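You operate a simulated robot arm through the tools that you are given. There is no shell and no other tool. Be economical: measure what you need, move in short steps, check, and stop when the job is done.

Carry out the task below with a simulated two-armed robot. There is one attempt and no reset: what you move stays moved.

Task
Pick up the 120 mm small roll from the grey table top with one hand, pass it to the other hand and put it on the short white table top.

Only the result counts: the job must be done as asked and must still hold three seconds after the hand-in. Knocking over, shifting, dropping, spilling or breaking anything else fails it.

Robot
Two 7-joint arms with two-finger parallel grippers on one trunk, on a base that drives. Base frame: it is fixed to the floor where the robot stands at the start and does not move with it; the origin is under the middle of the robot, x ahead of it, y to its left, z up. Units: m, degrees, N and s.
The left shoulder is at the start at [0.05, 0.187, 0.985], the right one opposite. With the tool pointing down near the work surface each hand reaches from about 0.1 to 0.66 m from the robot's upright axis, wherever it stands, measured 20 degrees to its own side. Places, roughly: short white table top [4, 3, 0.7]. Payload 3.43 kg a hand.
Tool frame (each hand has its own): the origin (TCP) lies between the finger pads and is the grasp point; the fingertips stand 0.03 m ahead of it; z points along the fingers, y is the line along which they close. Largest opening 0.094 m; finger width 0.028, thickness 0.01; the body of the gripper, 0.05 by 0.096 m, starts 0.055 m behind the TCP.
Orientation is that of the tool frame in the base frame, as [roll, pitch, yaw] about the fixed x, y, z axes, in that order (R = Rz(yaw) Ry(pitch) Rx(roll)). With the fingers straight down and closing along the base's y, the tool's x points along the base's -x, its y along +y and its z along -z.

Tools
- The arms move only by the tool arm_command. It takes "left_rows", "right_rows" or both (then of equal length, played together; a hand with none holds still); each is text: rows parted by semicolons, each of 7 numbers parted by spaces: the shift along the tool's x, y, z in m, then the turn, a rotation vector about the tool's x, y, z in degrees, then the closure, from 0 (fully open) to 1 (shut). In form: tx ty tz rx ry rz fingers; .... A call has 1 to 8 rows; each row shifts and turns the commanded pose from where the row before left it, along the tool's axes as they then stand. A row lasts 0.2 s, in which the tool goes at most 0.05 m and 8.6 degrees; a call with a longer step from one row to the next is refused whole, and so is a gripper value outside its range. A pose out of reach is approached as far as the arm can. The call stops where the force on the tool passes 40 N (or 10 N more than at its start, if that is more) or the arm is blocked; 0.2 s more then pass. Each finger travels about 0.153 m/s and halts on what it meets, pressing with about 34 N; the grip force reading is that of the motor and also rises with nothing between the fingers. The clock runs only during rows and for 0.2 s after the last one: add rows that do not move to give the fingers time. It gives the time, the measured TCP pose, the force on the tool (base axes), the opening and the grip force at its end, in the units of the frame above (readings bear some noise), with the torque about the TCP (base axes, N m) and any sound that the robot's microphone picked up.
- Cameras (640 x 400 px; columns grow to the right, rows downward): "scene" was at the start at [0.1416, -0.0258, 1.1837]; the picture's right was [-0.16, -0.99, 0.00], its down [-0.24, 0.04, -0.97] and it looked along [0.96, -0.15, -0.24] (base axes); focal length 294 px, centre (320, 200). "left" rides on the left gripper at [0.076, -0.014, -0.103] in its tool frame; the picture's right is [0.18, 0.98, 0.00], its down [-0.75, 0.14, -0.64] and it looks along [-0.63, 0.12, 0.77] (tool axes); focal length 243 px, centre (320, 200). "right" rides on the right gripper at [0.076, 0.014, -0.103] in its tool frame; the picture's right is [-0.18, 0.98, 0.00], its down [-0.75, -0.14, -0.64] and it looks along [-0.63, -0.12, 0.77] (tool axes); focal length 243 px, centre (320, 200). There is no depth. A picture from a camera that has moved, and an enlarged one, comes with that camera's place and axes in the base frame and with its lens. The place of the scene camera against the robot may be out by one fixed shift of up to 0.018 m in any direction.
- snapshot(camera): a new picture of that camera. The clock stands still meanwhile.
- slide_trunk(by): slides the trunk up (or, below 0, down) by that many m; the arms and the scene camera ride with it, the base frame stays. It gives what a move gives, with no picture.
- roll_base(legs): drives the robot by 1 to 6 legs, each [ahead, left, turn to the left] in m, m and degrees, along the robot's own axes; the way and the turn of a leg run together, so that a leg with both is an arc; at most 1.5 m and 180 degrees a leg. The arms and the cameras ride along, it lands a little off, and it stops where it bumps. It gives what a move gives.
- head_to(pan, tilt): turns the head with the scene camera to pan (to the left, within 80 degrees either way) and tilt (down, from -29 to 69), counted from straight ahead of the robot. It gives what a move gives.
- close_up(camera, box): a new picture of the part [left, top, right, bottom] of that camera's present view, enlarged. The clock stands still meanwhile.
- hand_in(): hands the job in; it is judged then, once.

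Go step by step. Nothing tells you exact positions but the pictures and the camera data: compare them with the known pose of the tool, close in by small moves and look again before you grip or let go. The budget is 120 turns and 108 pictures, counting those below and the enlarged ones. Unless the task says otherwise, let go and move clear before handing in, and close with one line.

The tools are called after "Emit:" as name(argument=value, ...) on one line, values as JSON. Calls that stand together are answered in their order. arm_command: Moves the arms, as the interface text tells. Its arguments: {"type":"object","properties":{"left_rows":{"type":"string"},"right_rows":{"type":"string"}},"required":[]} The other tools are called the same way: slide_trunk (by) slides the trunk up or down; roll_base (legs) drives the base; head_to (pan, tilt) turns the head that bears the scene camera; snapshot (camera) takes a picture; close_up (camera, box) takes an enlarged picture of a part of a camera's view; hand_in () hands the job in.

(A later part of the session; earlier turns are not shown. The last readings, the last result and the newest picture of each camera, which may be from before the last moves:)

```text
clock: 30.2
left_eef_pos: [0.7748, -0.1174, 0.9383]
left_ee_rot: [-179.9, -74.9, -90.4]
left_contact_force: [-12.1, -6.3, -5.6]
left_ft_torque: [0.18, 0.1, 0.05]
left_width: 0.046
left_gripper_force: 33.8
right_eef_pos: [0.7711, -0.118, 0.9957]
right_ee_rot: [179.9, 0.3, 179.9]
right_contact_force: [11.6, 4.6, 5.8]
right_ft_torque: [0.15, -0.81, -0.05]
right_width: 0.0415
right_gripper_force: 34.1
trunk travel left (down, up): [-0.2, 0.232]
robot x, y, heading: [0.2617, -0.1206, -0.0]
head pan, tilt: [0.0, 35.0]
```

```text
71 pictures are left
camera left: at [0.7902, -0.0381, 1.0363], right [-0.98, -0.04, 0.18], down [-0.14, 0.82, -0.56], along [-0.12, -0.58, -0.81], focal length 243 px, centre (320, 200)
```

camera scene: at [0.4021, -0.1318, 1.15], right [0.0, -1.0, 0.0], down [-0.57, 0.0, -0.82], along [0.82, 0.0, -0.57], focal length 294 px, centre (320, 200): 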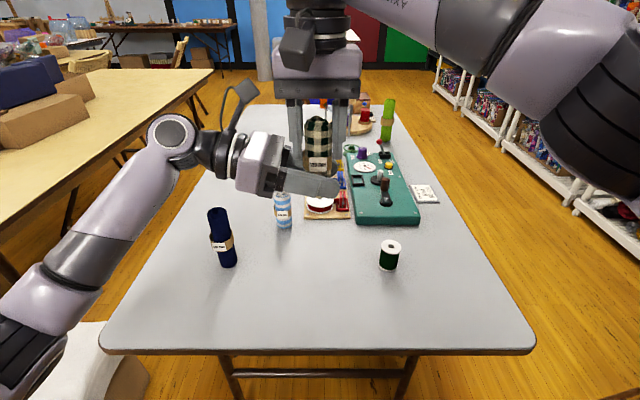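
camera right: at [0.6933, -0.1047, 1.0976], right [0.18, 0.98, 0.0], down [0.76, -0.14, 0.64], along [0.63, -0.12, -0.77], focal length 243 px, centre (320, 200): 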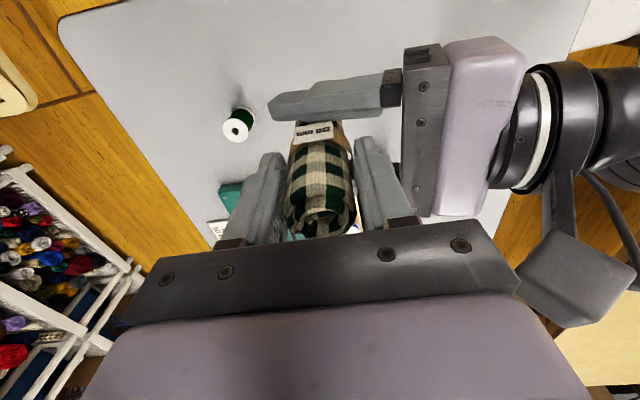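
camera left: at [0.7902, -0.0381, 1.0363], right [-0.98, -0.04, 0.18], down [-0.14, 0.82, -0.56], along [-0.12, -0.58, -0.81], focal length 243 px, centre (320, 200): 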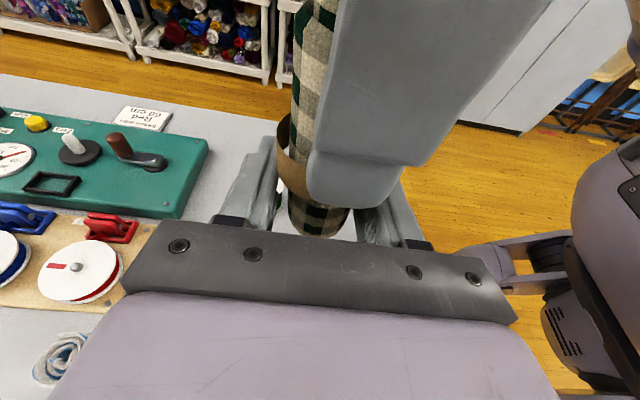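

The force crossed zero, so the grip is two-sided. I back off 1.5 mm to balance it, then open the right hand only partly, because its finger would otherwise touch the left gripper body.

Emit:
arm_command(left_rows="0 0.0015 0 0 0 0 1; 0 0 0 0 0 0 1; 0 0 0 0 0 0 1; 0 0 0 0 0 0 1; 0 0 0 0 0 0 1", right_rows="0 0 0 0 0 0 1; 0 0 0 0 0 0 1; 0 0 0 0 0 0 0.5; 0 0 0 0 0 0 0.4; 0 0 0 0 0 0 0.4")

Emit:
snapshot(camera="right")

Emit:
snapshot(camera="left")

```text
clock: 31.4
left_eef_pos: [0.776, -0.1167, 0.9376]
left_ee_rot: [-179.7, -75.1, -90.1]
left_contact_force: [0.0, -0.4, -0.1]
left_ft_torque: [0.01, 0.02, -0.03]
left_width: 0.0459
left_gripper_force: 33.9
right_eef_pos: [0.7687, -0.1178, 0.9949]
right_ee_rot: [-179.9, 0.1, -179.8]
right_contact_force: [0.2, 0.6, -0.2]
right_ft_torque: [-0.01, 0.03, 0.01]
right_width: 0.0562
right_gripper_force: 0.1
trunk travel left (down, up): [-0.2, 0.232]
robot x, y, heading: [0.2657, -0.121, -0.0]
head pan, tilt: [0.0, 35.0]
```

```text
70 pictures are left
camera right: at [0.694, -0.1048, 1.097], right [0.18, 0.98, 0.0], down [0.75, -0.14, 0.64], along [0.63, -0.12, -0.77], focal length 243 px, centre (320, 200)
```

right: 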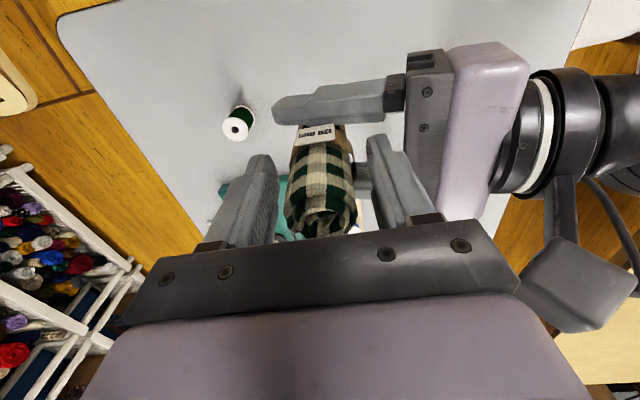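

```text
69 pictures are left
camera left: at [0.7904, -0.0366, 1.0365], right [-0.98, -0.05, 0.18], down [-0.14, 0.81, -0.56], along [-0.12, -0.58, -0.81], focal length 243 px, centre (320, 200)
```

left: 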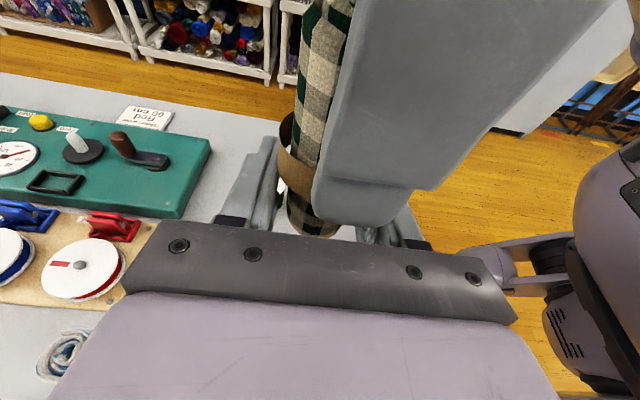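

The left hand holds the roll alone. I lift the right hand straight up out of the way.

Emit:
arm_command(right_rows="0 0 -0.02 0 0 0 0.4; 0 0 -0.03 0 0 0 0.4; 0 0 -0.04 0 0 0 0.4; 0 0 -0.04 0 0 0 0.4; 0 0 0 0 0 0 0.4", left_rows="0 0 0 0 0 0 1; 0 0 0 0 0 0 1; 0 0 0 0 0 0 1; 0 0 0 0 0 0 1; 0 0 0 0 0 0 1")

Emit:
snapshot(camera="scene")

Emit:
snapshot(camera="left")

```text
clock: 32.6
left_eef_pos: [0.7752, -0.1162, 0.9369]
left_ee_rot: [-179.9, -75.1, -90.1]
left_contact_force: [0.1, 0.2, -0.5]
left_ft_torque: [-0.06, 0.01, 0.03]
left_width: 0.0455
left_gripper_force: 34.3
right_eef_pos: [0.7532, -0.1224, 1.0901]
right_ee_rot: [-180.0, 0.1, -180.0]
right_contact_force: [-0.4, 0.0, 0.1]
right_ft_torque: [0.01, 0.01, -0.02]
right_width: 0.0564
right_gripper_force: 0.1
right hand out of reach, approached as far as the arm can: row 3, 4
trunk travel left (down, up): [-0.2, 0.232]
robot x, y, heading: [0.2638, -0.1205, -0.0]
head pan, tilt: [0.0, 35.0]
```

```text
68 pictures are left
camera scene: at [0.4021, -0.1318, 1.15], right [0.0, -1.0, 0.0], down [-0.57, 0.0, -0.82], along [0.82, 0.0, -0.57], focal length 294 px, centre (320, 200)
```

scene: 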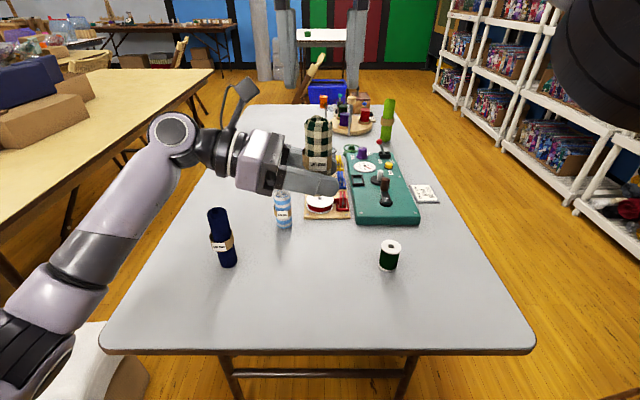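

```text
67 pictures are left
camera left: at [0.7904, -0.0369, 1.0363], right [-0.98, -0.05, 0.18], down [-0.14, 0.82, -0.56], along [-0.12, -0.58, -0.81], focal length 243 px, centre (320, 200)
```

left: 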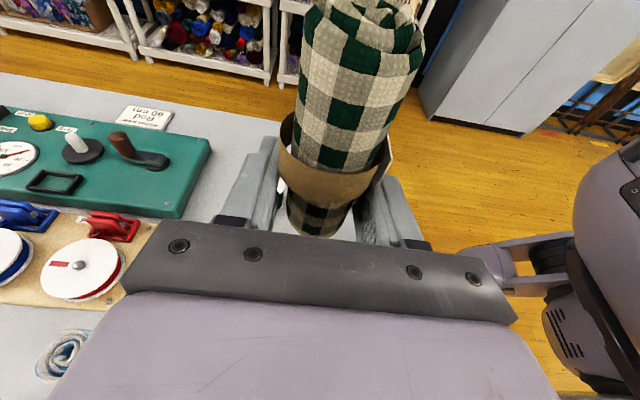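

The handover is done and the roll stands firmly in the left hand. I retract both arms a bit and raise the load for driving.

Emit:
arm_command(right_rows="0.035 -0.03 0 0 0 0 0.4; 0.035 -0.03 0 0 0 0 0.4; 0.035 -0.03 0 0 0 0 0.4; 0.035 -0.03 0 0 0 0 0.4; 0.035 -0.03 0 0 0 0 0.4; 0 0 0 0 0 0 0.4", left_rows="0.0242 0 -0.0065 0 0 0 1; 0.0242 0 -0.0065 0 0 0 1; 0.0242 0.03 -0.0065 0 0 0 1; 0.0242 0.03 -0.0065 0 0 0 1; 0 0.04 0 0 0 0 1; 0 0 0 0 0 0 1")

Emit:
head_to(pan=30, tilt=5)

Emit:
snapshot(camera="scene")

Emit:
head_to(pan=70, tilt=15)

Emit:
snapshot(camera="scene")

```text
clock: 34.0
left_eef_pos: [0.6775, -0.1179, 1.0362]
left_ee_rot: [180.0, -74.9, -90.0]
left_contact_force: [-1.0, -0.3, 0.5]
left_ft_torque: [-0.01, 0.01, 0.01]
left_width: 0.0458
left_gripper_force: 34.2
right_eef_pos: [0.5767, -0.2744, 1.0882]
right_ee_rot: [180.0, 0.0, -179.9]
right_contact_force: [0.0, 0.0, 0.9]
right_ft_torque: [-0.01, -0.01, 0.01]
right_width: 0.0566
right_gripper_force: 0.0
trunk travel left (down, up): [-0.2, 0.232]
robot x, y, heading: [0.2633, -0.1192, 0.4]
head pan, tilt: [0.0, 35.0]
```

```text
clock: 34.9
left_eef_pos: [0.678, -0.1182, 1.0379]
left_ee_rot: [-179.8, -75.0, -90.2]
left_contact_force: [-0.2, -0.5, 0.1]
left_ft_torque: [0.0, -0.02, 0.01]
left_width: 0.046
left_gripper_force: 33.7
right_eef_pos: [0.5795, -0.2707, 1.0871]
right_ee_rot: [179.9, 0.0, -179.9]
right_contact_force: [1.1, 0.1, 0.3]
right_ft_torque: [-0.02, -0.03, 0.01]
right_width: 0.0563
right_gripper_force: 0.1
trunk travel left (down, up): [-0.2, 0.232]
robot x, y, heading: [0.2625, -0.1193, 0.2]
head pan, tilt: [30.0, 5.0]
```

```text
66 pictures are left
camera scene: at [0.3935, -0.0859, 1.1981], right [0.5, -0.87, 0.0], down [-0.08, -0.04, -1.0], along [0.86, 0.5, -0.09], focal length 294 px, centre (320, 200)
```

scene: 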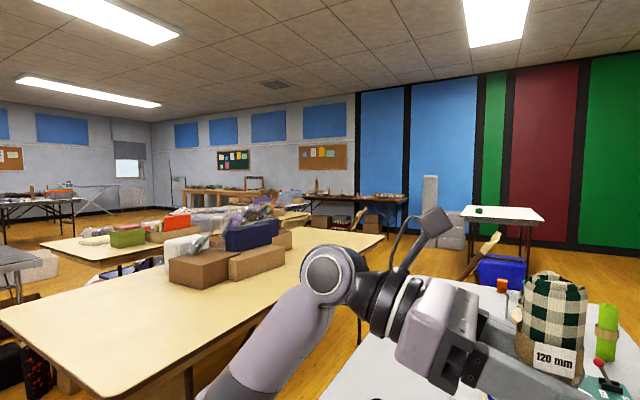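

```text
clock: 36.0
left_eef_pos: [0.6789, -0.1182, 1.0381]
left_ee_rot: [-179.9, -75.0, -90.2]
left_contact_force: [-0.1, -0.1, -0.9]
left_ft_torque: [-0.02, 0.04, -0.03]
left_width: 0.0455
left_gripper_force: 33.7
right_eef_pos: [0.5781, -0.2722, 1.0882]
right_ee_rot: [180.0, 0.1, -179.9]
right_contact_force: [0.1, -0.6, 0.0]
right_ft_torque: [-0.01, -0.02, 0.03]
right_width: 0.0564
right_gripper_force: 0.1
trunk travel left (down, up): [-0.2, 0.232]
robot x, y, heading: [0.2693, -0.126, 0.1]
head pan, tilt: [70.0, 15.0]
```

```text
65 pictures are left
camera scene: at [0.3459, -0.0441, 1.182], right [0.94, -0.34, 0.0], down [-0.09, -0.24, -0.97], along [0.33, 0.91, -0.26], focal length 294 px, centre (320, 200)
```

scene: 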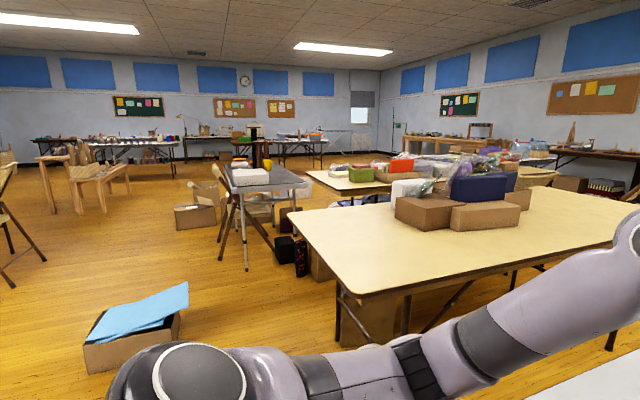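

I look more closely around the place where the short white table should be, roughly (4, 3).

Emit:
head_to(pan=36, tilt=5)

Emit:
close_up(camera="scene", box=[180, 140, 460, 315])

Emit:
close_up(camera="scene", box=[0, 150, 240, 300])

```text
clock: 37.0
left_eef_pos: [0.6773, -0.1175, 1.037]
left_ee_rot: [-180.0, -75.1, -90.1]
left_contact_force: [-0.6, -1.2, -0.7]
left_ft_torque: [-0.01, 0.01, 0.02]
left_width: 0.0455
left_gripper_force: 34.1
right_eef_pos: [0.5792, -0.2716, 1.0883]
right_ee_rot: [-180.0, 0.1, -180.0]
right_contact_force: [0.1, 0.6, 0.1]
right_ft_torque: [0.03, 0.03, -0.01]
right_width: 0.0564
right_gripper_force: 0.1
trunk travel left (down, up): [-0.2, 0.232]
robot x, y, heading: [0.2665, -0.1202, 0.1]
head pan, tilt: [36.0, 5.0]
```

```text
2.29 times, centred on (320, 228) of scene
camera zoom: at [0.3882, -0.0777, 1.1982], right [0.59, -0.81, 0.0], down [-0.07, -0.05, -1.0], along [0.8, 0.59, -0.09], focal length 673 px, centre (320, 137)
```

zoom: 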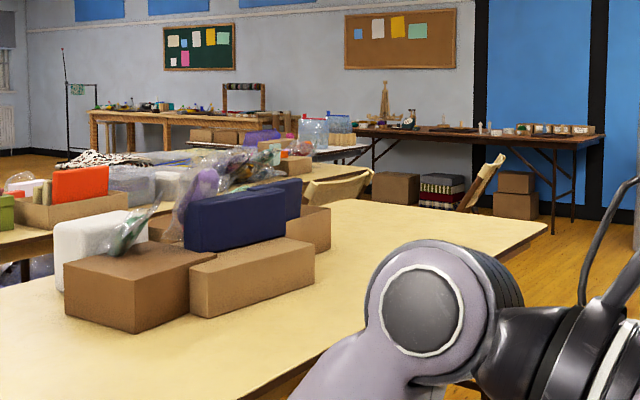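

```text
2.67 times, centred on (120, 225) of scene
camera zoom: at [0.3882, -0.0777, 1.1982], right [0.59, -0.81, 0.0], down [-0.07, -0.05, -1.0], along [0.8, 0.59, -0.09], focal length 785 px, centre (853, 133)
```

zoom: 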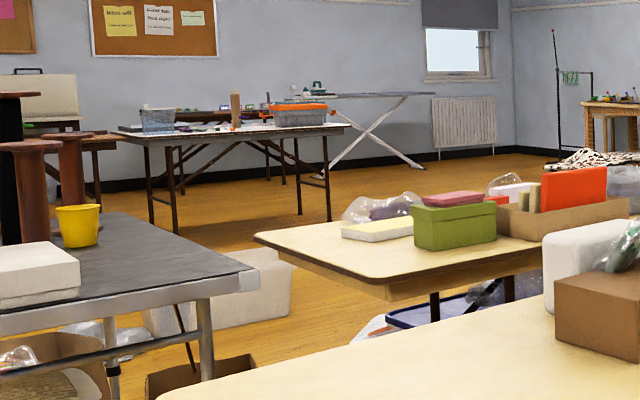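

The short white table seems to be the light top with jars behind the cluttered cream table, near (4, 3). I check the right-hand passage past the chair, and my own base size, to plan a route.

Emit:
head_to(pan=-60, tilt=35)

Emit:
snapshot(camera="scene")

Emit:
head_to(pan=-25, tilt=15)

Emit:
snapshot(camera="scene")

Emit:
snapshot(camera="left")

Emit:
snapshot(camera="right")

```text
clock: 38.7
left_eef_pos: [0.6782, -0.1177, 1.0374]
left_ee_rot: [-179.9, -75.0, -90.1]
left_contact_force: [-1.0, 0.0, -0.2]
left_ft_torque: [0.02, -0.02, 0.02]
left_width: 0.0455
left_gripper_force: 34.2
right_eef_pos: [0.578, -0.2727, 1.087]
right_ee_rot: [-180.0, 0.1, -179.9]
right_contact_force: [0.1, 0.0, 0.0]
right_ft_torque: [0.0, -0.01, 0.0]
right_width: 0.0566
right_gripper_force: 0.1
trunk travel left (down, up): [-0.2, 0.232]
robot x, y, heading: [0.2625, -0.1215, -0.2]
head pan, tilt: [-60.0, 35.0]
```

```text
62 pictures are left
camera scene: at [0.3582, -0.208, 1.15], right [-0.87, -0.5, 0.0], down [-0.29, 0.5, -0.82], along [0.41, -0.71, -0.57], focal length 294 px, centre (320, 200)
```

scene: 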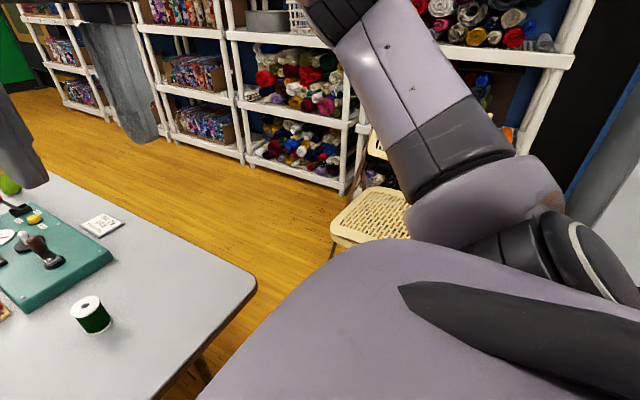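

```text
clock: 39.7
left_eef_pos: [0.6785, -0.1183, 1.0373]
left_ee_rot: [-179.9, -75.1, -90.1]
left_contact_force: [0.7, 0.2, 0.3]
left_ft_torque: [0.0, 0.0, 0.01]
left_width: 0.0457
left_gripper_force: 34.1
right_eef_pos: [0.5787, -0.272, 1.0868]
right_ee_rot: [180.0, 0.1, 180.0]
right_contact_force: [-0.1, -0.7, -0.3]
right_ft_torque: [-0.02, 0.02, -0.02]
right_width: 0.0562
right_gripper_force: 0.0
trunk travel left (down, up): [-0.2, 0.232]
robot x, y, heading: [0.2646, -0.1221, 0.1]
head pan, tilt: [-25.0, 15.0]
```

```text
61 pictures are left
camera scene: at [0.3987, -0.1713, 1.182], right [-0.42, -0.91, 0.0], down [-0.23, 0.11, -0.97], along [0.88, -0.41, -0.26], focal length 294 px, centre (320, 200)
```

scene: 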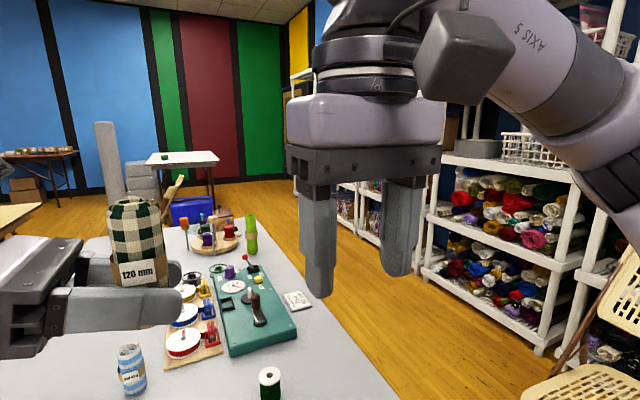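

```text
60 pictures are left
camera left: at [0.6924, -0.0384, 1.1367], right [-0.98, -0.05, 0.18], down [-0.14, 0.82, -0.56], along [-0.12, -0.58, -0.81], focal length 243 px, centre (320, 200)
```

left: 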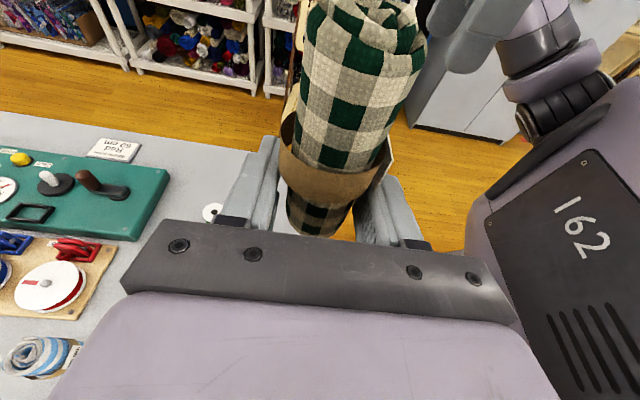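

```text
59 pictures are left
camera right: at [0.5022, -0.2596, 1.1902], right [0.18, 0.98, 0.0], down [0.75, -0.14, 0.64], along [0.63, -0.12, -0.77], focal length 243 px, centre (320, 200)
```

right: 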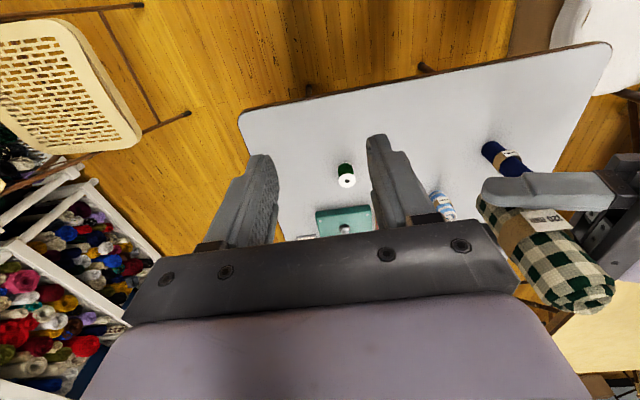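

The right passage (about 0.46 m at the chair) is too narrow. The left side of the room has open floor, so I back straight off the table and turn left to look at that route.

Emit:
roll_base(legs=[[-0.33, 0, 0], [0, 0, 90]])

Emit:
head_to(pan=0, tilt=20)

Emit:
snapshot(camera="scene")

Emit:
head_to(pan=50, tilt=20)

Emit:
snapshot(camera="scene")

```text
clock: 45.7
left_eef_pos: [-0.0722, 0.2912, 1.0368]
left_ee_rot: [-179.9, -75.0, 0.2]
left_contact_force: [0.5, 0.0, 0.2]
left_ft_torque: [0.02, 0.0, -0.03]
left_width: 0.0456
left_gripper_force: 34.2
right_eef_pos: [0.0817, 0.1914, 1.0874]
right_ee_rot: [-180.0, 0.2, -89.6]
right_contact_force: [-0.7, 0.3, -1.2]
right_ft_torque: [0.02, 0.02, 0.02]
right_width: 0.0563
right_gripper_force: 0.0
trunk travel left (down, up): [-0.2, 0.232]
robot x, y, heading: [-0.068, -0.1212, 90.2]
head pan, tilt: [-25.0, 15.0]
```

```text
clock: 46.6
left_eef_pos: [-0.0735, 0.2907, 1.0367]
left_ee_rot: [-179.9, -75.0, 0.2]
left_contact_force: [0.3, -0.2, -0.7]
left_ft_torque: [-0.03, -0.01, 0.02]
left_width: 0.0455
left_gripper_force: 34.9
right_eef_pos: [0.0817, 0.1921, 1.0874]
right_ee_rot: [180.0, -0.1, -89.6]
right_contact_force: [-0.2, 1.0, -0.2]
right_ft_torque: [0.0, 0.01, -0.04]
right_width: 0.0563
right_gripper_force: 0.0
trunk travel left (down, up): [-0.2, 0.232]
robot x, y, heading: [-0.0676, -0.1223, 90.1]
head pan, tilt: [0.0, 20.0]
```

```text
58 pictures are left
camera scene: at [-0.078, 0.0186, 1.1739], right [1.0, 0.01, 0.0], down [0.0, -0.34, -0.94], along [0.0, 0.94, -0.34], focal length 294 px, centre (320, 200)
```

scene: 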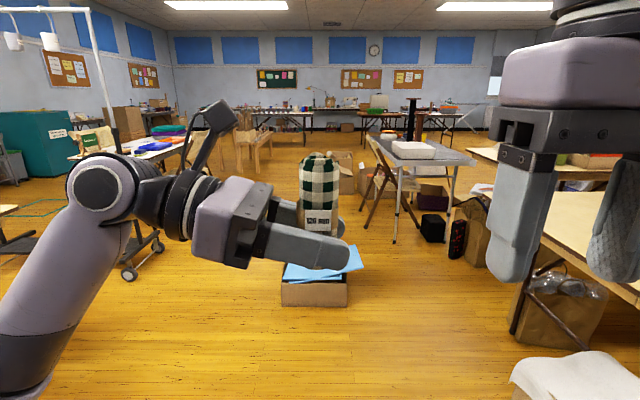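

```text
clock: 47.8
left_eef_pos: [-0.0727, 0.292, 1.0369]
left_ee_rot: [-179.8, -75.0, 0.4]
left_contact_force: [0.4, 0.7, -0.4]
left_ft_torque: [0.01, -0.01, -0.01]
left_width: 0.0458
left_gripper_force: 34.2
right_eef_pos: [0.0816, 0.1917, 1.0882]
right_ee_rot: [179.9, 0.1, -89.6]
right_contact_force: [-0.6, 0.7, -0.8]
right_ft_torque: [0.01, -0.01, -0.04]
right_width: 0.0565
right_gripper_force: 0.0
trunk travel left (down, up): [-0.2, 0.232]
robot x, y, heading: [-0.0698, -0.1213, 90.2]
head pan, tilt: [50.0, 20.0]
```

```text
57 pictures are left
camera scene: at [-0.1492, -0.0151, 1.1739], right [0.64, 0.77, 0.0], down [0.26, -0.22, -0.94], along [-0.72, 0.6, -0.34], focal length 294 px, centre (320, 200)
```

scene: 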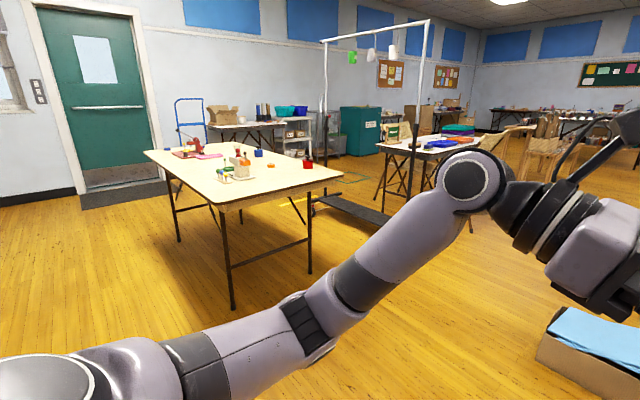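

The open lane runs along x ≈ -0.75 between the blue-topped box and the clothes rack. I shift left into the lane and drive forward along it.

Emit:
roll_base(legs=[[0, 0.68, 0], [1.2, 0, 0]])

Emit:
head_to(pan=0, tilt=25)

Emit:
snapshot(camera="scene")

Emit:
head_to(pan=-45, tilt=20)

Emit:
snapshot(camera="scene")

```text
clock: 59.8
left_eef_pos: [-0.7649, 1.458, 1.0376]
left_ee_rot: [-179.9, -75.1, 0.4]
left_contact_force: [-0.5, 0.9, -0.9]
left_ft_torque: [-0.01, -0.02, -0.01]
left_width: 0.0456
left_gripper_force: 33.7
right_eef_pos: [-0.6095, 1.3609, 1.0878]
right_ee_rot: [-179.9, 0.1, -89.4]
right_contact_force: [-0.5, 0.7, 0.3]
right_ft_torque: [-0.02, 0.03, 0.0]
right_width: 0.0565
right_gripper_force: 0.1
trunk travel left (down, up): [-0.2, 0.232]
robot x, y, heading: [-0.7573, 1.0426, 90.7]
head pan, tilt: [50.0, 20.0]
```

```text
clock: 61.0
left_eef_pos: [-0.7639, 1.4569, 1.0367]
left_ee_rot: [-180.0, -74.9, 0.4]
left_contact_force: [0.9, 0.4, 0.1]
left_ft_torque: [0.04, 0.0, -0.02]
left_width: 0.0453
left_gripper_force: 34.0
right_eef_pos: [-0.6088, 1.3596, 1.0873]
right_ee_rot: [-180.0, 0.2, -89.4]
right_contact_force: [0.4, 0.8, -1.0]
right_ft_torque: [-0.01, -0.01, -0.02]
right_width: 0.0562
right_gripper_force: 0.0
trunk travel left (down, up): [-0.2, 0.232]
robot x, y, heading: [-0.7632, 1.046, 90.3]
head pan, tilt: [0.0, 25.0]
```

```text
56 pictures are left
camera scene: at [-0.7685, 1.1845, 1.1658], right [1.0, 0.01, 0.0], down [0.0, -0.42, -0.91], along [-0.01, 0.91, -0.42], focal length 294 px, centre (320, 200)
```

scene: 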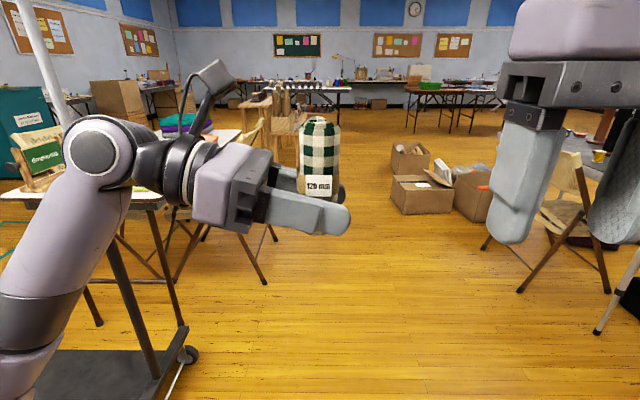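

```text
clock: 62.1
left_eef_pos: [-0.764, 1.4578, 1.0367]
left_ee_rot: [-179.9, -75.1, 0.4]
left_contact_force: [-0.1, 0.3, -0.4]
left_ft_torque: [-0.01, 0.0, 0.0]
left_width: 0.0459
left_gripper_force: 34.0
right_eef_pos: [-0.6096, 1.3592, 1.089]
right_ee_rot: [-179.9, 0.0, -89.3]
right_contact_force: [0.0, 0.5, 0.3]
right_ft_torque: [-0.01, 0.02, 0.0]
right_width: 0.0564
right_gripper_force: 0.1
trunk travel left (down, up): [-0.2, 0.232]
robot x, y, heading: [-0.7574, 1.0456, 90.6]
head pan, tilt: [-45.0, 20.0]
```

```text
55 pictures are left
camera scene: at [-0.7024, 1.1589, 1.1739], right [0.71, -0.7, 0.0], down [-0.24, -0.24, -0.94], along [0.66, 0.67, -0.34], focal length 294 px, centre (320, 200)
```

scene: 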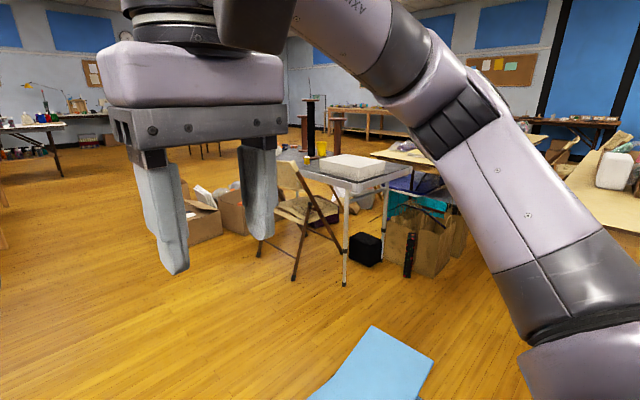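

The lane continues ahead, with a folding chair on the left at x≈-1.1 and boxes on the right at x≥-0.15. I drive on through the middle, to about y = 4.9.

Emit:
roll_base(legs=[[1.4, -0.16, 0], [1.5, 0, 0], [0.95, 0, 0]])

Emit:
head_to(pan=-45, tilt=20)

Emit:
snapshot(camera="scene")

Emit:
head_to(pan=-80, tilt=25)

Emit:
snapshot(camera="scene")

```text
clock: 80.7
left_eef_pos: [-0.7361, 5.3153, 1.0373]
left_ee_rot: [-180.0, -75.0, 2.7]
left_contact_force: [-0.2, 0.0, -0.3]
left_ft_torque: [0.0, -0.02, -0.02]
left_width: 0.0453
left_gripper_force: 34.1
right_eef_pos: [-0.5784, 5.2229, 1.0887]
right_ee_rot: [180.0, 0.0, -87.0]
right_contact_force: [-0.2, 0.0, 0.1]
right_ft_torque: [0.01, -0.03, 0.02]
right_width: 0.0565
right_gripper_force: 0.0
trunk travel left (down, up): [-0.2, 0.232]
robot x, y, heading: [-0.7136, 4.9004, 92.9]
head pan, tilt: [-45.0, 20.0]
```

```text
clock: 81.3
left_eef_pos: [-0.7358, 5.3152, 1.0386]
left_ee_rot: [-179.9, -75.0, 2.7]
left_contact_force: [-0.3, 0.1, -0.3]
left_ft_torque: [0.03, 0.0, 0.01]
left_width: 0.0456
left_gripper_force: 34.2
right_eef_pos: [-0.5765, 5.2221, 1.0879]
right_ee_rot: [-180.0, 0.1, -87.1]
right_contact_force: [-0.3, -0.5, 1.0]
right_ft_torque: [0.04, 0.01, 0.0]
right_width: 0.0564
right_gripper_force: 0.1
trunk travel left (down, up): [-0.2, 0.232]
robot x, y, heading: [-0.7117, 4.9011, 92.7]
head pan, tilt: [-45.0, 20.0]
```

```text
54 pictures are left
camera scene: at [-0.6624, 5.0188, 1.1739], right [0.74, -0.67, 0.0], down [-0.23, -0.25, -0.94], along [0.63, 0.7, -0.34], focal length 294 px, centre (320, 200)
```

scene: 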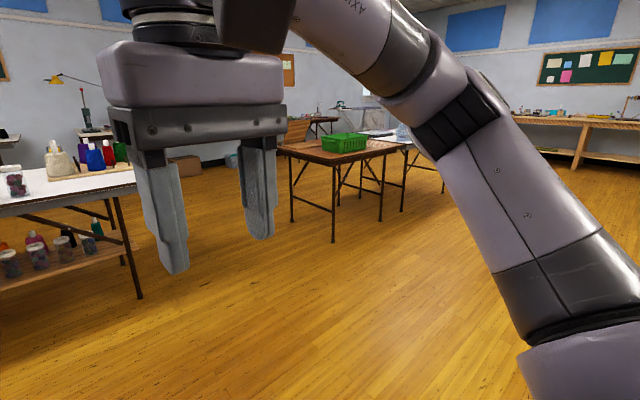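

```text
clock: 82.3
left_eef_pos: [-0.7361, 5.3158, 1.0371]
left_ee_rot: [-179.8, -75.0, 2.6]
left_contact_force: [-0.3, 0.0, -1.2]
left_ft_torque: [0.0, -0.02, 0.02]
left_width: 0.0457
left_gripper_force: 34.2
right_eef_pos: [-0.5772, 5.2226, 1.088]
right_ee_rot: [180.0, 0.1, -87.1]
right_contact_force: [0.4, -0.3, 0.5]
right_ft_torque: [-0.04, 0.02, 0.04]
right_width: 0.0564
right_gripper_force: 0.1
trunk travel left (down, up): [-0.2, 0.232]
robot x, y, heading: [-0.7112, 4.9038, 92.7]
head pan, tilt: [-80.0, 25.0]
```

```text
53 pictures are left
camera scene: at [-0.6351, 4.9703, 1.1658], right [0.22, -0.97, 0.0], down [-0.41, -0.09, -0.91], along [0.88, 0.2, -0.42], focal length 294 px, centre (320, 200)
```

scene: 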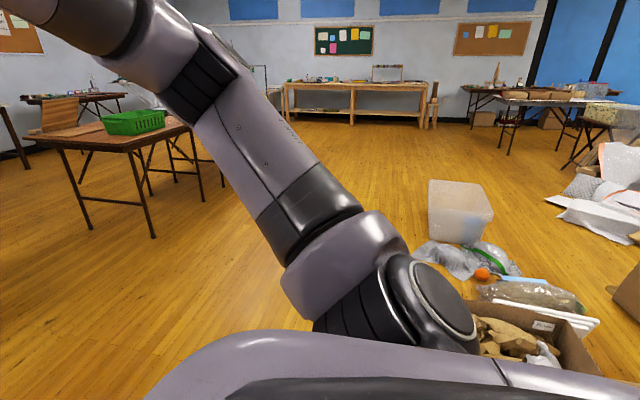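

The target is the light table with jars at the right back, matching (4, 3). The floor along y≈5.35 is clear, so I move up, turn right to face +x and drive along it.

Emit:
roll_base(legs=[[0.45, 0, 0], [0, 0, -92.7], [1.5, 0, 0], [1.2, 0, 0]])

Emit:
head_to(pan=-50, tilt=20)

Emit:
snapshot(camera="scene")

Emit:
head_to(pan=-5, tilt=20)

Emit:
snapshot(camera="scene")

```text
clock: 101.5
left_eef_pos: [2.3374, 5.1992, 1.0376]
left_ee_rot: [-179.9, -74.9, -92.5]
left_contact_force: [0.3, 0.3, -0.2]
left_ft_torque: [0.01, 0.0, -0.04]
left_width: 0.0459
left_gripper_force: 34.1
right_eef_pos: [2.2305, 5.0488, 1.0884]
right_ee_rot: [179.9, 0.1, 177.8]
right_contact_force: [0.0, -0.4, 1.0]
right_ft_torque: [0.0, 0.01, 0.03]
right_width: 0.0565
right_gripper_force: 0.1
trunk travel left (down, up): [-0.2, 0.232]
robot x, y, heading: [1.9256, 5.2117, -2.4]
head pan, tilt: [-80.0, 25.0]
```

```text
clock: 102.5
left_eef_pos: [2.3374, 5.1986, 1.0371]
left_ee_rot: [-179.8, -75.0, -92.5]
left_contact_force: [-0.7, -0.1, -0.7]
left_ft_torque: [-0.02, 0.03, -0.02]
left_width: 0.0456
left_gripper_force: 33.8
right_eef_pos: [2.2309, 5.049, 1.0885]
right_ee_rot: [180.0, 0.1, 177.7]
right_contact_force: [-0.7, 0.0, 0.2]
right_ft_torque: [0.0, 0.01, 0.0]
right_width: 0.0565
right_gripper_force: 0.1
trunk travel left (down, up): [-0.2, 0.232]
robot x, y, heading: [1.9221, 5.2121, -2.6]
head pan, tilt: [-50.0, 20.0]
```

```text
52 pictures are left
camera scene: at [2.0302, 5.1261, 1.1739], right [-0.79, -0.61, 0.0], down [-0.21, 0.27, -0.94], along [0.57, -0.74, -0.34], focal length 294 px, centre (320, 200)
```

scene: 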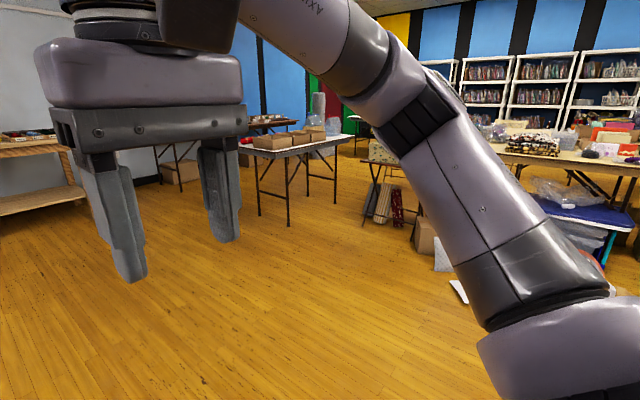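

```text
clock: 103.6
left_eef_pos: [2.3357, 5.1997, 1.0372]
left_ee_rot: [-179.8, -75.0, -92.6]
left_contact_force: [0.0, 0.1, -1.5]
left_ft_torque: [0.02, 0.0, 0.0]
left_width: 0.046
left_gripper_force: 33.9
right_eef_pos: [2.2308, 5.0485, 1.0877]
right_ee_rot: [-179.9, 0.1, 177.6]
right_contact_force: [0.4, 0.4, -0.5]
right_ft_torque: [0.05, -0.02, 0.02]
right_width: 0.0566
right_gripper_force: 0.0
trunk travel left (down, up): [-0.2, 0.232]
robot x, y, heading: [1.9264, 5.2134, -2.1]
head pan, tilt: [-5.0, 20.0]
```

```text
51 pictures are left
camera scene: at [2.0657, 5.1879, 1.1739], right [-0.13, -0.99, 0.0], down [-0.34, 0.04, -0.94], along [0.93, -0.12, -0.34], focal length 294 px, centre (320, 200)
```

scene: 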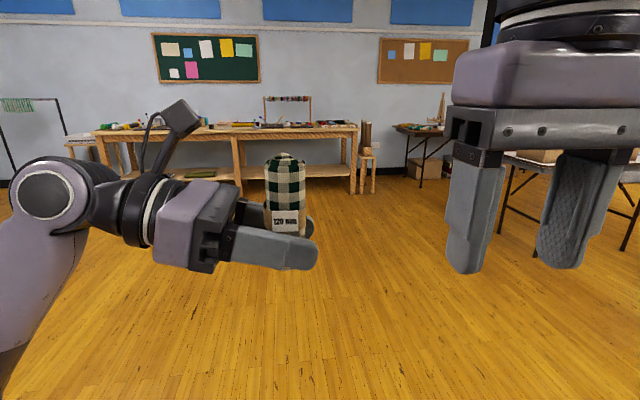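

The white table spans roughly x 3.7–4.3, y 2.5–3.4, with some boxes on it. I look closer to find a free spot on its top.

Emit:
head_to(pan=-50, tilt=20)

Emit:
close_up(camera="scene", box=[210, 90, 410, 240])

```text
clock: 104.7
left_eef_pos: [2.3374, 5.1976, 1.0383]
left_ee_rot: [-179.9, -75.1, -92.5]
left_contact_force: [0.9, 0.1, -0.1]
left_ft_torque: [0.03, 0.0, -0.02]
left_width: 0.0454
left_gripper_force: 33.7
right_eef_pos: [2.2306, 5.0501, 1.0882]
right_ee_rot: [180.0, 0.1, 177.7]
right_contact_force: [-0.4, -0.7, 0.2]
right_ft_torque: [-0.02, 0.01, 0.0]
right_width: 0.0565
right_gripper_force: 0.1
trunk travel left (down, up): [-0.2, 0.232]
robot x, y, heading: [1.9237, 5.2138, -2.3]
head pan, tilt: [-50.0, 20.0]
```

```text
2.67 times, centred on (310, 165) of scene
camera zoom: at [2.0303, 5.1262, 1.1739], right [-0.79, -0.61, 0.0], down [-0.21, 0.27, -0.94], along [0.58, -0.74, -0.34], focal length 785 px, centre (347, 293)
```

zoom: 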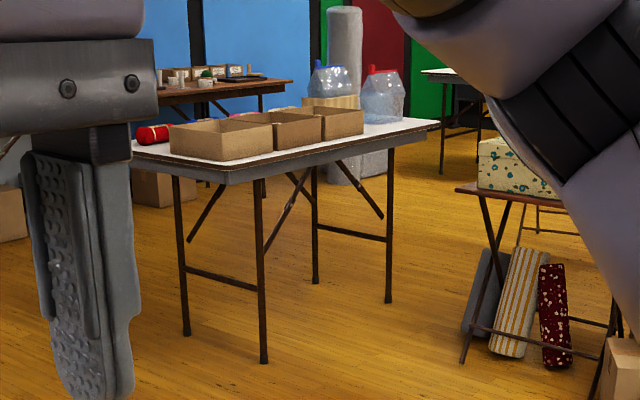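

There is a free white strip on the table's near side (x≈3.72–4.0), next to the row of cardboard boxes. I drive to face the table's +y end and look from there.

Emit:
roll_base(legs=[[1.0, 0, 0], [0.9, 0.07, 0], [0, 0, -87.7], [0.75, 0, 0]])

Emit:
head_to(pan=-5, tilt=30)

Emit:
snapshot(camera="scene")

```text
clock: 121.6
left_eef_pos: [3.7436, 4.0195, 1.0372]
left_ee_rot: [-179.8, -74.9, 176.8]
left_contact_force: [1.0, 0.0, -0.3]
left_ft_torque: [0.01, 0.0, -0.01]
left_width: 0.0459
left_gripper_force: 33.7
right_eef_pos: [3.5944, 4.1278, 1.0881]
right_ee_rot: [-179.9, 0.1, 87.1]
right_contact_force: [-0.4, -0.2, 0.0]
right_ft_torque: [0.01, -0.04, 0.01]
right_width: 0.0565
right_gripper_force: 0.1
trunk travel left (down, up): [-0.2, 0.232]
robot x, y, heading: [3.7641, 4.4313, -93.1]
head pan, tilt: [-50.0, 20.0]
```

```text
clock: 122.7
left_eef_pos: [3.7437, 4.0197, 1.0378]
left_ee_rot: [-179.7, -74.9, 176.7]
left_contact_force: [0.2, 0.1, -0.4]
left_ft_torque: [-0.04, 0.04, 0.03]
left_width: 0.0455
left_gripper_force: 33.8
right_eef_pos: [3.5954, 4.1277, 1.0874]
right_ee_rot: [-179.9, 0.1, 86.9]
right_contact_force: [0.5, -0.2, -0.1]
right_ft_torque: [0.02, 0.05, 0.02]
right_width: 0.0564
right_gripper_force: 0.0
trunk travel left (down, up): [-0.2, 0.232]
robot x, y, heading: [3.7625, 4.4322, -93.1]
head pan, tilt: [-5.0, 30.0]
```

```text
49 pictures are left
camera scene: at [3.7383, 4.2734, 1.1578], right [-0.99, 0.14, 0.0], down [0.07, 0.49, -0.87], along [-0.12, -0.86, -0.5], focal length 294 px, centre (320, 200)
```

scene: 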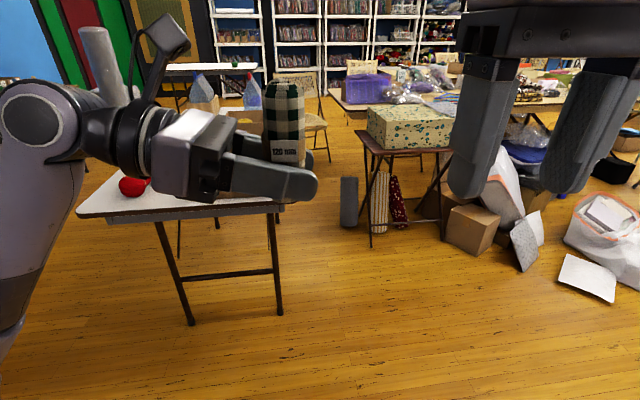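

The table's near edge is at y≈3.50, and x runs 3.74–4.33. I turn the left hand so that it points forward with the roll upright, and move the right hand further aside.

Emit:
arm_command(left_rows="-0.0065 -0.0375 -0.024 0 0 0 1; -0.0065 -0.0375 -0.024 0 0 0 1; -0.0065 -0.0375 -0.024 0 0 0 1; -0.0065 -0.0375 -0.024 0 0 0 1; 0 0 0 8.05 0 -2.16 1; 0 0 0 8.05 0 -2.16 1; 0 0 0 8.05 0 -2.16 1; 0 0 0 8.05 0 -2.16 1", right_rows="0 -0.03 0 0 0 0 0.4; 0 -0.03 0 0 0 0 0.4; 0 -0.03 0 0 0 0 0.4; 0 -0.03 0 0 0 0 0.4; 0 0 0 0 0 0 0.4; 0 0 0 0 0 0 0.4; 0 0 0 0 0 0 0.4; 0 0 0 0 0 0 0.4")

Emit:
arm_command(left_rows="0 0 0 8.05 0 -2.16 1; 0 0 0 8.05 0 -2.16 1; 0 0 0 8.05 0 -2.16 1; 0 0 0 8.05 0 -2.16 1; 0 0 0 8.05 0 -2.16 1; 0 0 0 0 0 0 1")

Emit:
snapshot(camera="scene")

Emit:
snapshot(camera="left")

```text
clock: 124.5
left_eef_pos: [3.8348, 3.864, 1.038]
left_ee_rot: [-179.8, -75.1, -149.9]
left_contact_force: [0.1, -0.2, 0.1]
left_ft_torque: [-0.03, -0.03, 0.02]
left_width: 0.0457
left_gripper_force: 33.5
right_eef_pos: [3.476, 4.1334, 1.0884]
right_ee_rot: [-179.9, 0.1, 87.0]
right_contact_force: [-0.3, 0.7, 0.7]
right_ft_torque: [0.01, 0.0, 0.0]
right_width: 0.0563
right_gripper_force: 0.1
trunk travel left (down, up): [-0.2, 0.232]
robot x, y, heading: [3.7659, 4.4342, -93.1]
head pan, tilt: [-5.0, 30.0]
```

```text
clock: 126.1
left_eef_pos: [3.8652, 3.8542, 1.037]
left_ee_rot: [-168.3, -74.7, -115.5]
left_contact_force: [0.5, -0.1, -0.9]
left_ft_torque: [-0.04, -0.02, 0.01]
left_width: 0.0454
left_gripper_force: 34.1
right_eef_pos: [3.476, 4.1338, 1.0881]
right_ee_rot: [-180.0, 0.1, 87.1]
right_contact_force: [0.0, -1.0, 0.5]
right_ft_torque: [0.04, 0.02, 0.01]
right_width: 0.0561
right_gripper_force: 0.1
trunk travel left (down, up): [-0.2, 0.232]
robot x, y, heading: [3.761, 4.4301, -93.0]
head pan, tilt: [-5.0, 30.0]
stopped in row 6 (left hand): the arm was blocked; the commanded pose is now the measured one
```

```text
48 pictures are left
camera scene: at [3.7385, 4.2734, 1.1578], right [-0.99, 0.14, 0.0], down [0.07, 0.5, -0.87], along [-0.12, -0.86, -0.5], focal length 294 px, centre (320, 200)
```

scene: 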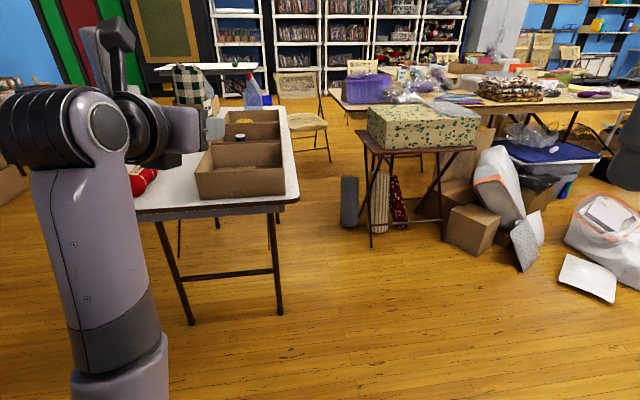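

```text
47 pictures are left
camera left: at [3.8942, 3.9295, 1.1368], right [-0.97, 0.2, 0.13], down [0.09, 0.82, -0.57], along [-0.22, -0.54, -0.81], focal length 243 px, centre (320, 200)
```

left: 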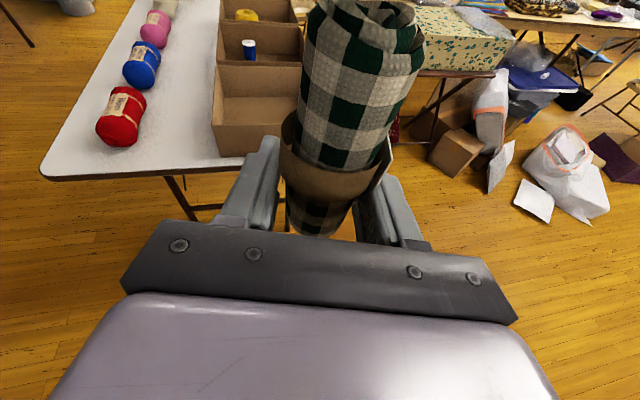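

The view shows yarn balls along the table's left side and cardboard boxes on the right. There is a free white strip between them at x≈4.02–4.15, by the near edge. I lower the trunk while clear of the table and shift the base left to line up with that strip.

Emit:
slide_trunk(by=-0.17)

Emit:
roll_base(legs=[[0, 0.22, 0]])

Emit:
arm_command(left_rows="0 0 0 0 0 -3.2 1; 0.0078 0 0.029 0 0 0 1; 0.0078 0 0.029 0 0 0 1; 0.0078 0 0.029 0 0 0 1; 0 0 0 0 0 0 1")

Emit:
snapshot(camera="left")

Emit:
snapshot(camera="scene")

```text
clock: 128.0
left_eef_pos: [3.8644, 3.8541, 0.8675]
left_ee_rot: [-168.5, -74.9, -115.4]
left_contact_force: [0.6, 0.1, -0.1]
left_ft_torque: [-0.01, 0.04, 0.02]
left_width: 0.0456
left_gripper_force: 34.7
right_eef_pos: [3.4758, 4.1351, 0.9187]
right_ee_rot: [-180.0, 0.1, 86.9]
right_contact_force: [-0.2, -0.4, -0.1]
right_ft_torque: [-0.01, 0.03, -0.01]
right_width: 0.0562
right_gripper_force: 0.1
trunk travel left (down, up): [-0.03, 0.402]
robot x, y, heading: [3.7617, 4.4322, -92.8]
head pan, tilt: [-5.0, 30.0]
```

```text
clock: 130.6
left_eef_pos: [4.0893, 3.8443, 0.8672]
left_ee_rot: [-168.4, -74.8, -115.0]
left_contact_force: [0.3, -0.6, -0.7]
left_ft_torque: [-0.01, 0.0, -0.02]
left_width: 0.0458
left_gripper_force: 34.3
right_eef_pos: [3.698, 4.122, 0.9172]
right_ee_rot: [180.0, 0.1, 87.3]
right_contact_force: [0.8, 0.2, -0.4]
right_ft_torque: [0.0, 0.0, -0.01]
right_width: 0.0565
right_gripper_force: 0.0
trunk travel left (down, up): [-0.03, 0.402]
robot x, y, heading: [3.9843, 4.4253, -92.2]
head pan, tilt: [-5.0, 30.0]
```

```text
clock: 132.0
left_eef_pos: [4.1039, 3.7473, 0.8585]
left_ee_rot: [-172.9, -74.3, -106.8]
left_contact_force: [-0.1, 0.2, -0.5]
left_ft_torque: [0.0, 0.01, 0.04]
left_width: 0.0457
left_gripper_force: 34.1
right_eef_pos: [3.6981, 4.1216, 0.9174]
right_ee_rot: [179.9, 0.2, 87.4]
right_contact_force: [-0.4, 0.4, 0.3]
right_ft_torque: [-0.02, 0.0, -0.02]
right_width: 0.0566
right_gripper_force: 0.0
trunk travel left (down, up): [-0.03, 0.402]
robot x, y, heading: [3.9832, 4.4217, -92.8]
head pan, tilt: [-5.0, 30.0]
stopped in row 5 (left hand): the arm was blocked; the commanded pose is now the measured one
```

```text
46 pictures are left
camera left: at [4.128, 3.8233, 0.9591], right [-0.98, 0.12, 0.14], down [0.02, 0.83, -0.56], along [-0.19, -0.55, -0.82], focal length 243 px, centre (320, 200)
```

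left: 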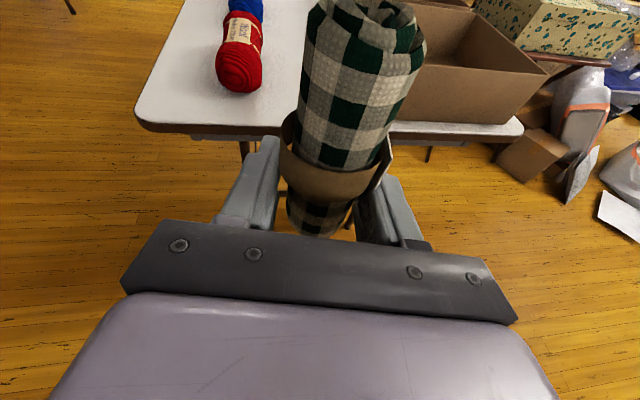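

```text
45 pictures are left
camera scene: at [3.9602, 4.2624, 0.9878], right [-0.99, 0.13, 0.0], down [0.07, 0.5, -0.87], along [-0.12, -0.86, -0.5], focal length 294 px, centre (320, 200)
```

scene: 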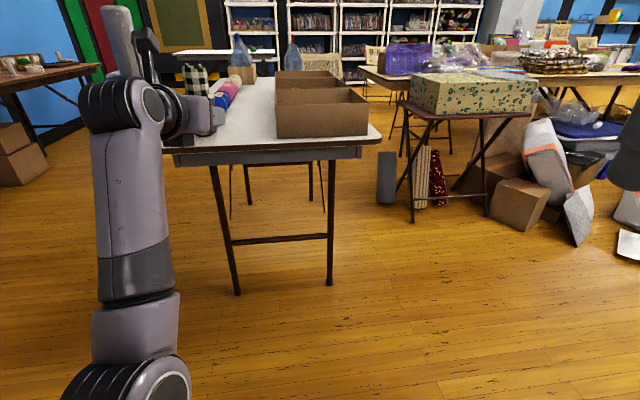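

The yarn's right side is at x≈4.15, the box corner at about (3.98, 3.40) and the table edge at y≈3.515. My target for the roll is about (4.06, 3.435), so I drive forward 0.2 m, with the roll bottom still well above the table.

Emit:
roll_base(legs=[[0.2, 0, 0]])

Emit:
snapshot(camera="left")

Emit:
snapshot(camera="scene")

```text
clock: 133.6
left_eef_pos: [4.0902, 3.5501, 0.8581]
left_ee_rot: [-172.8, -74.3, -107.1]
left_contact_force: [0.1, 1.0, -1.4]
left_ft_torque: [-0.01, -0.03, -0.06]
left_width: 0.0459
left_gripper_force: 34.5
right_eef_pos: [3.6862, 3.9249, 0.9177]
right_ee_rot: [180.0, 0.1, 87.1]
right_contact_force: [1.1, 0.2, 0.3]
right_ft_torque: [-0.02, 0.02, 0.03]
right_width: 0.0564
right_gripper_force: 0.0
trunk travel left (down, up): [-0.03, 0.402]
robot x, y, heading: [3.9756, 4.2243, -92.9]
head pan, tilt: [-5.0, 30.0]
```

```text
44 pictures are left
camera left: at [4.115, 3.6254, 0.9589], right [-0.98, 0.13, 0.14], down [0.02, 0.83, -0.56], along [-0.19, -0.54, -0.82], focal length 243 px, centre (320, 200)
```

left: 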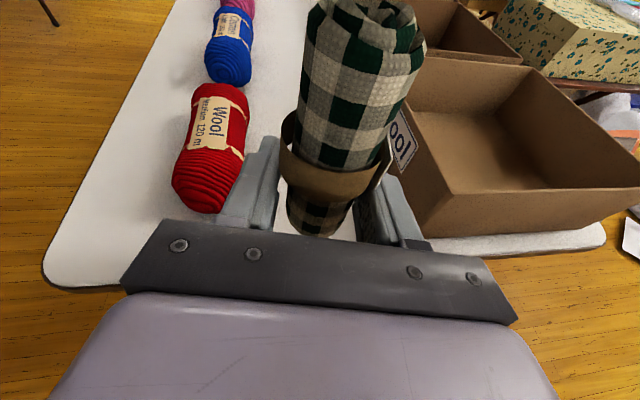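

```text
43 pictures are left
camera scene: at [3.9498, 4.0652, 0.9878], right [-0.99, 0.14, 0.0], down [0.07, 0.5, -0.87], along [-0.12, -0.86, -0.5], focal length 294 px, centre (320, 200)
```

scene: 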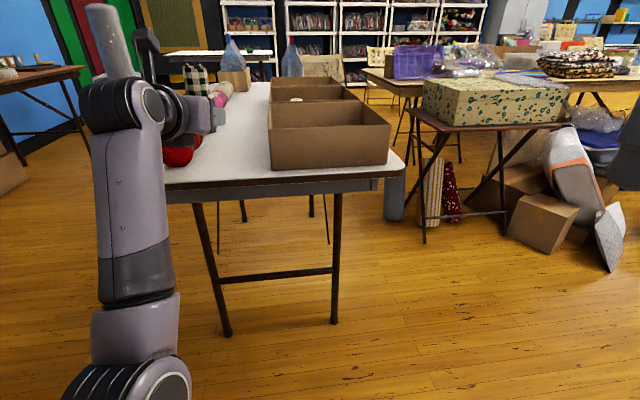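

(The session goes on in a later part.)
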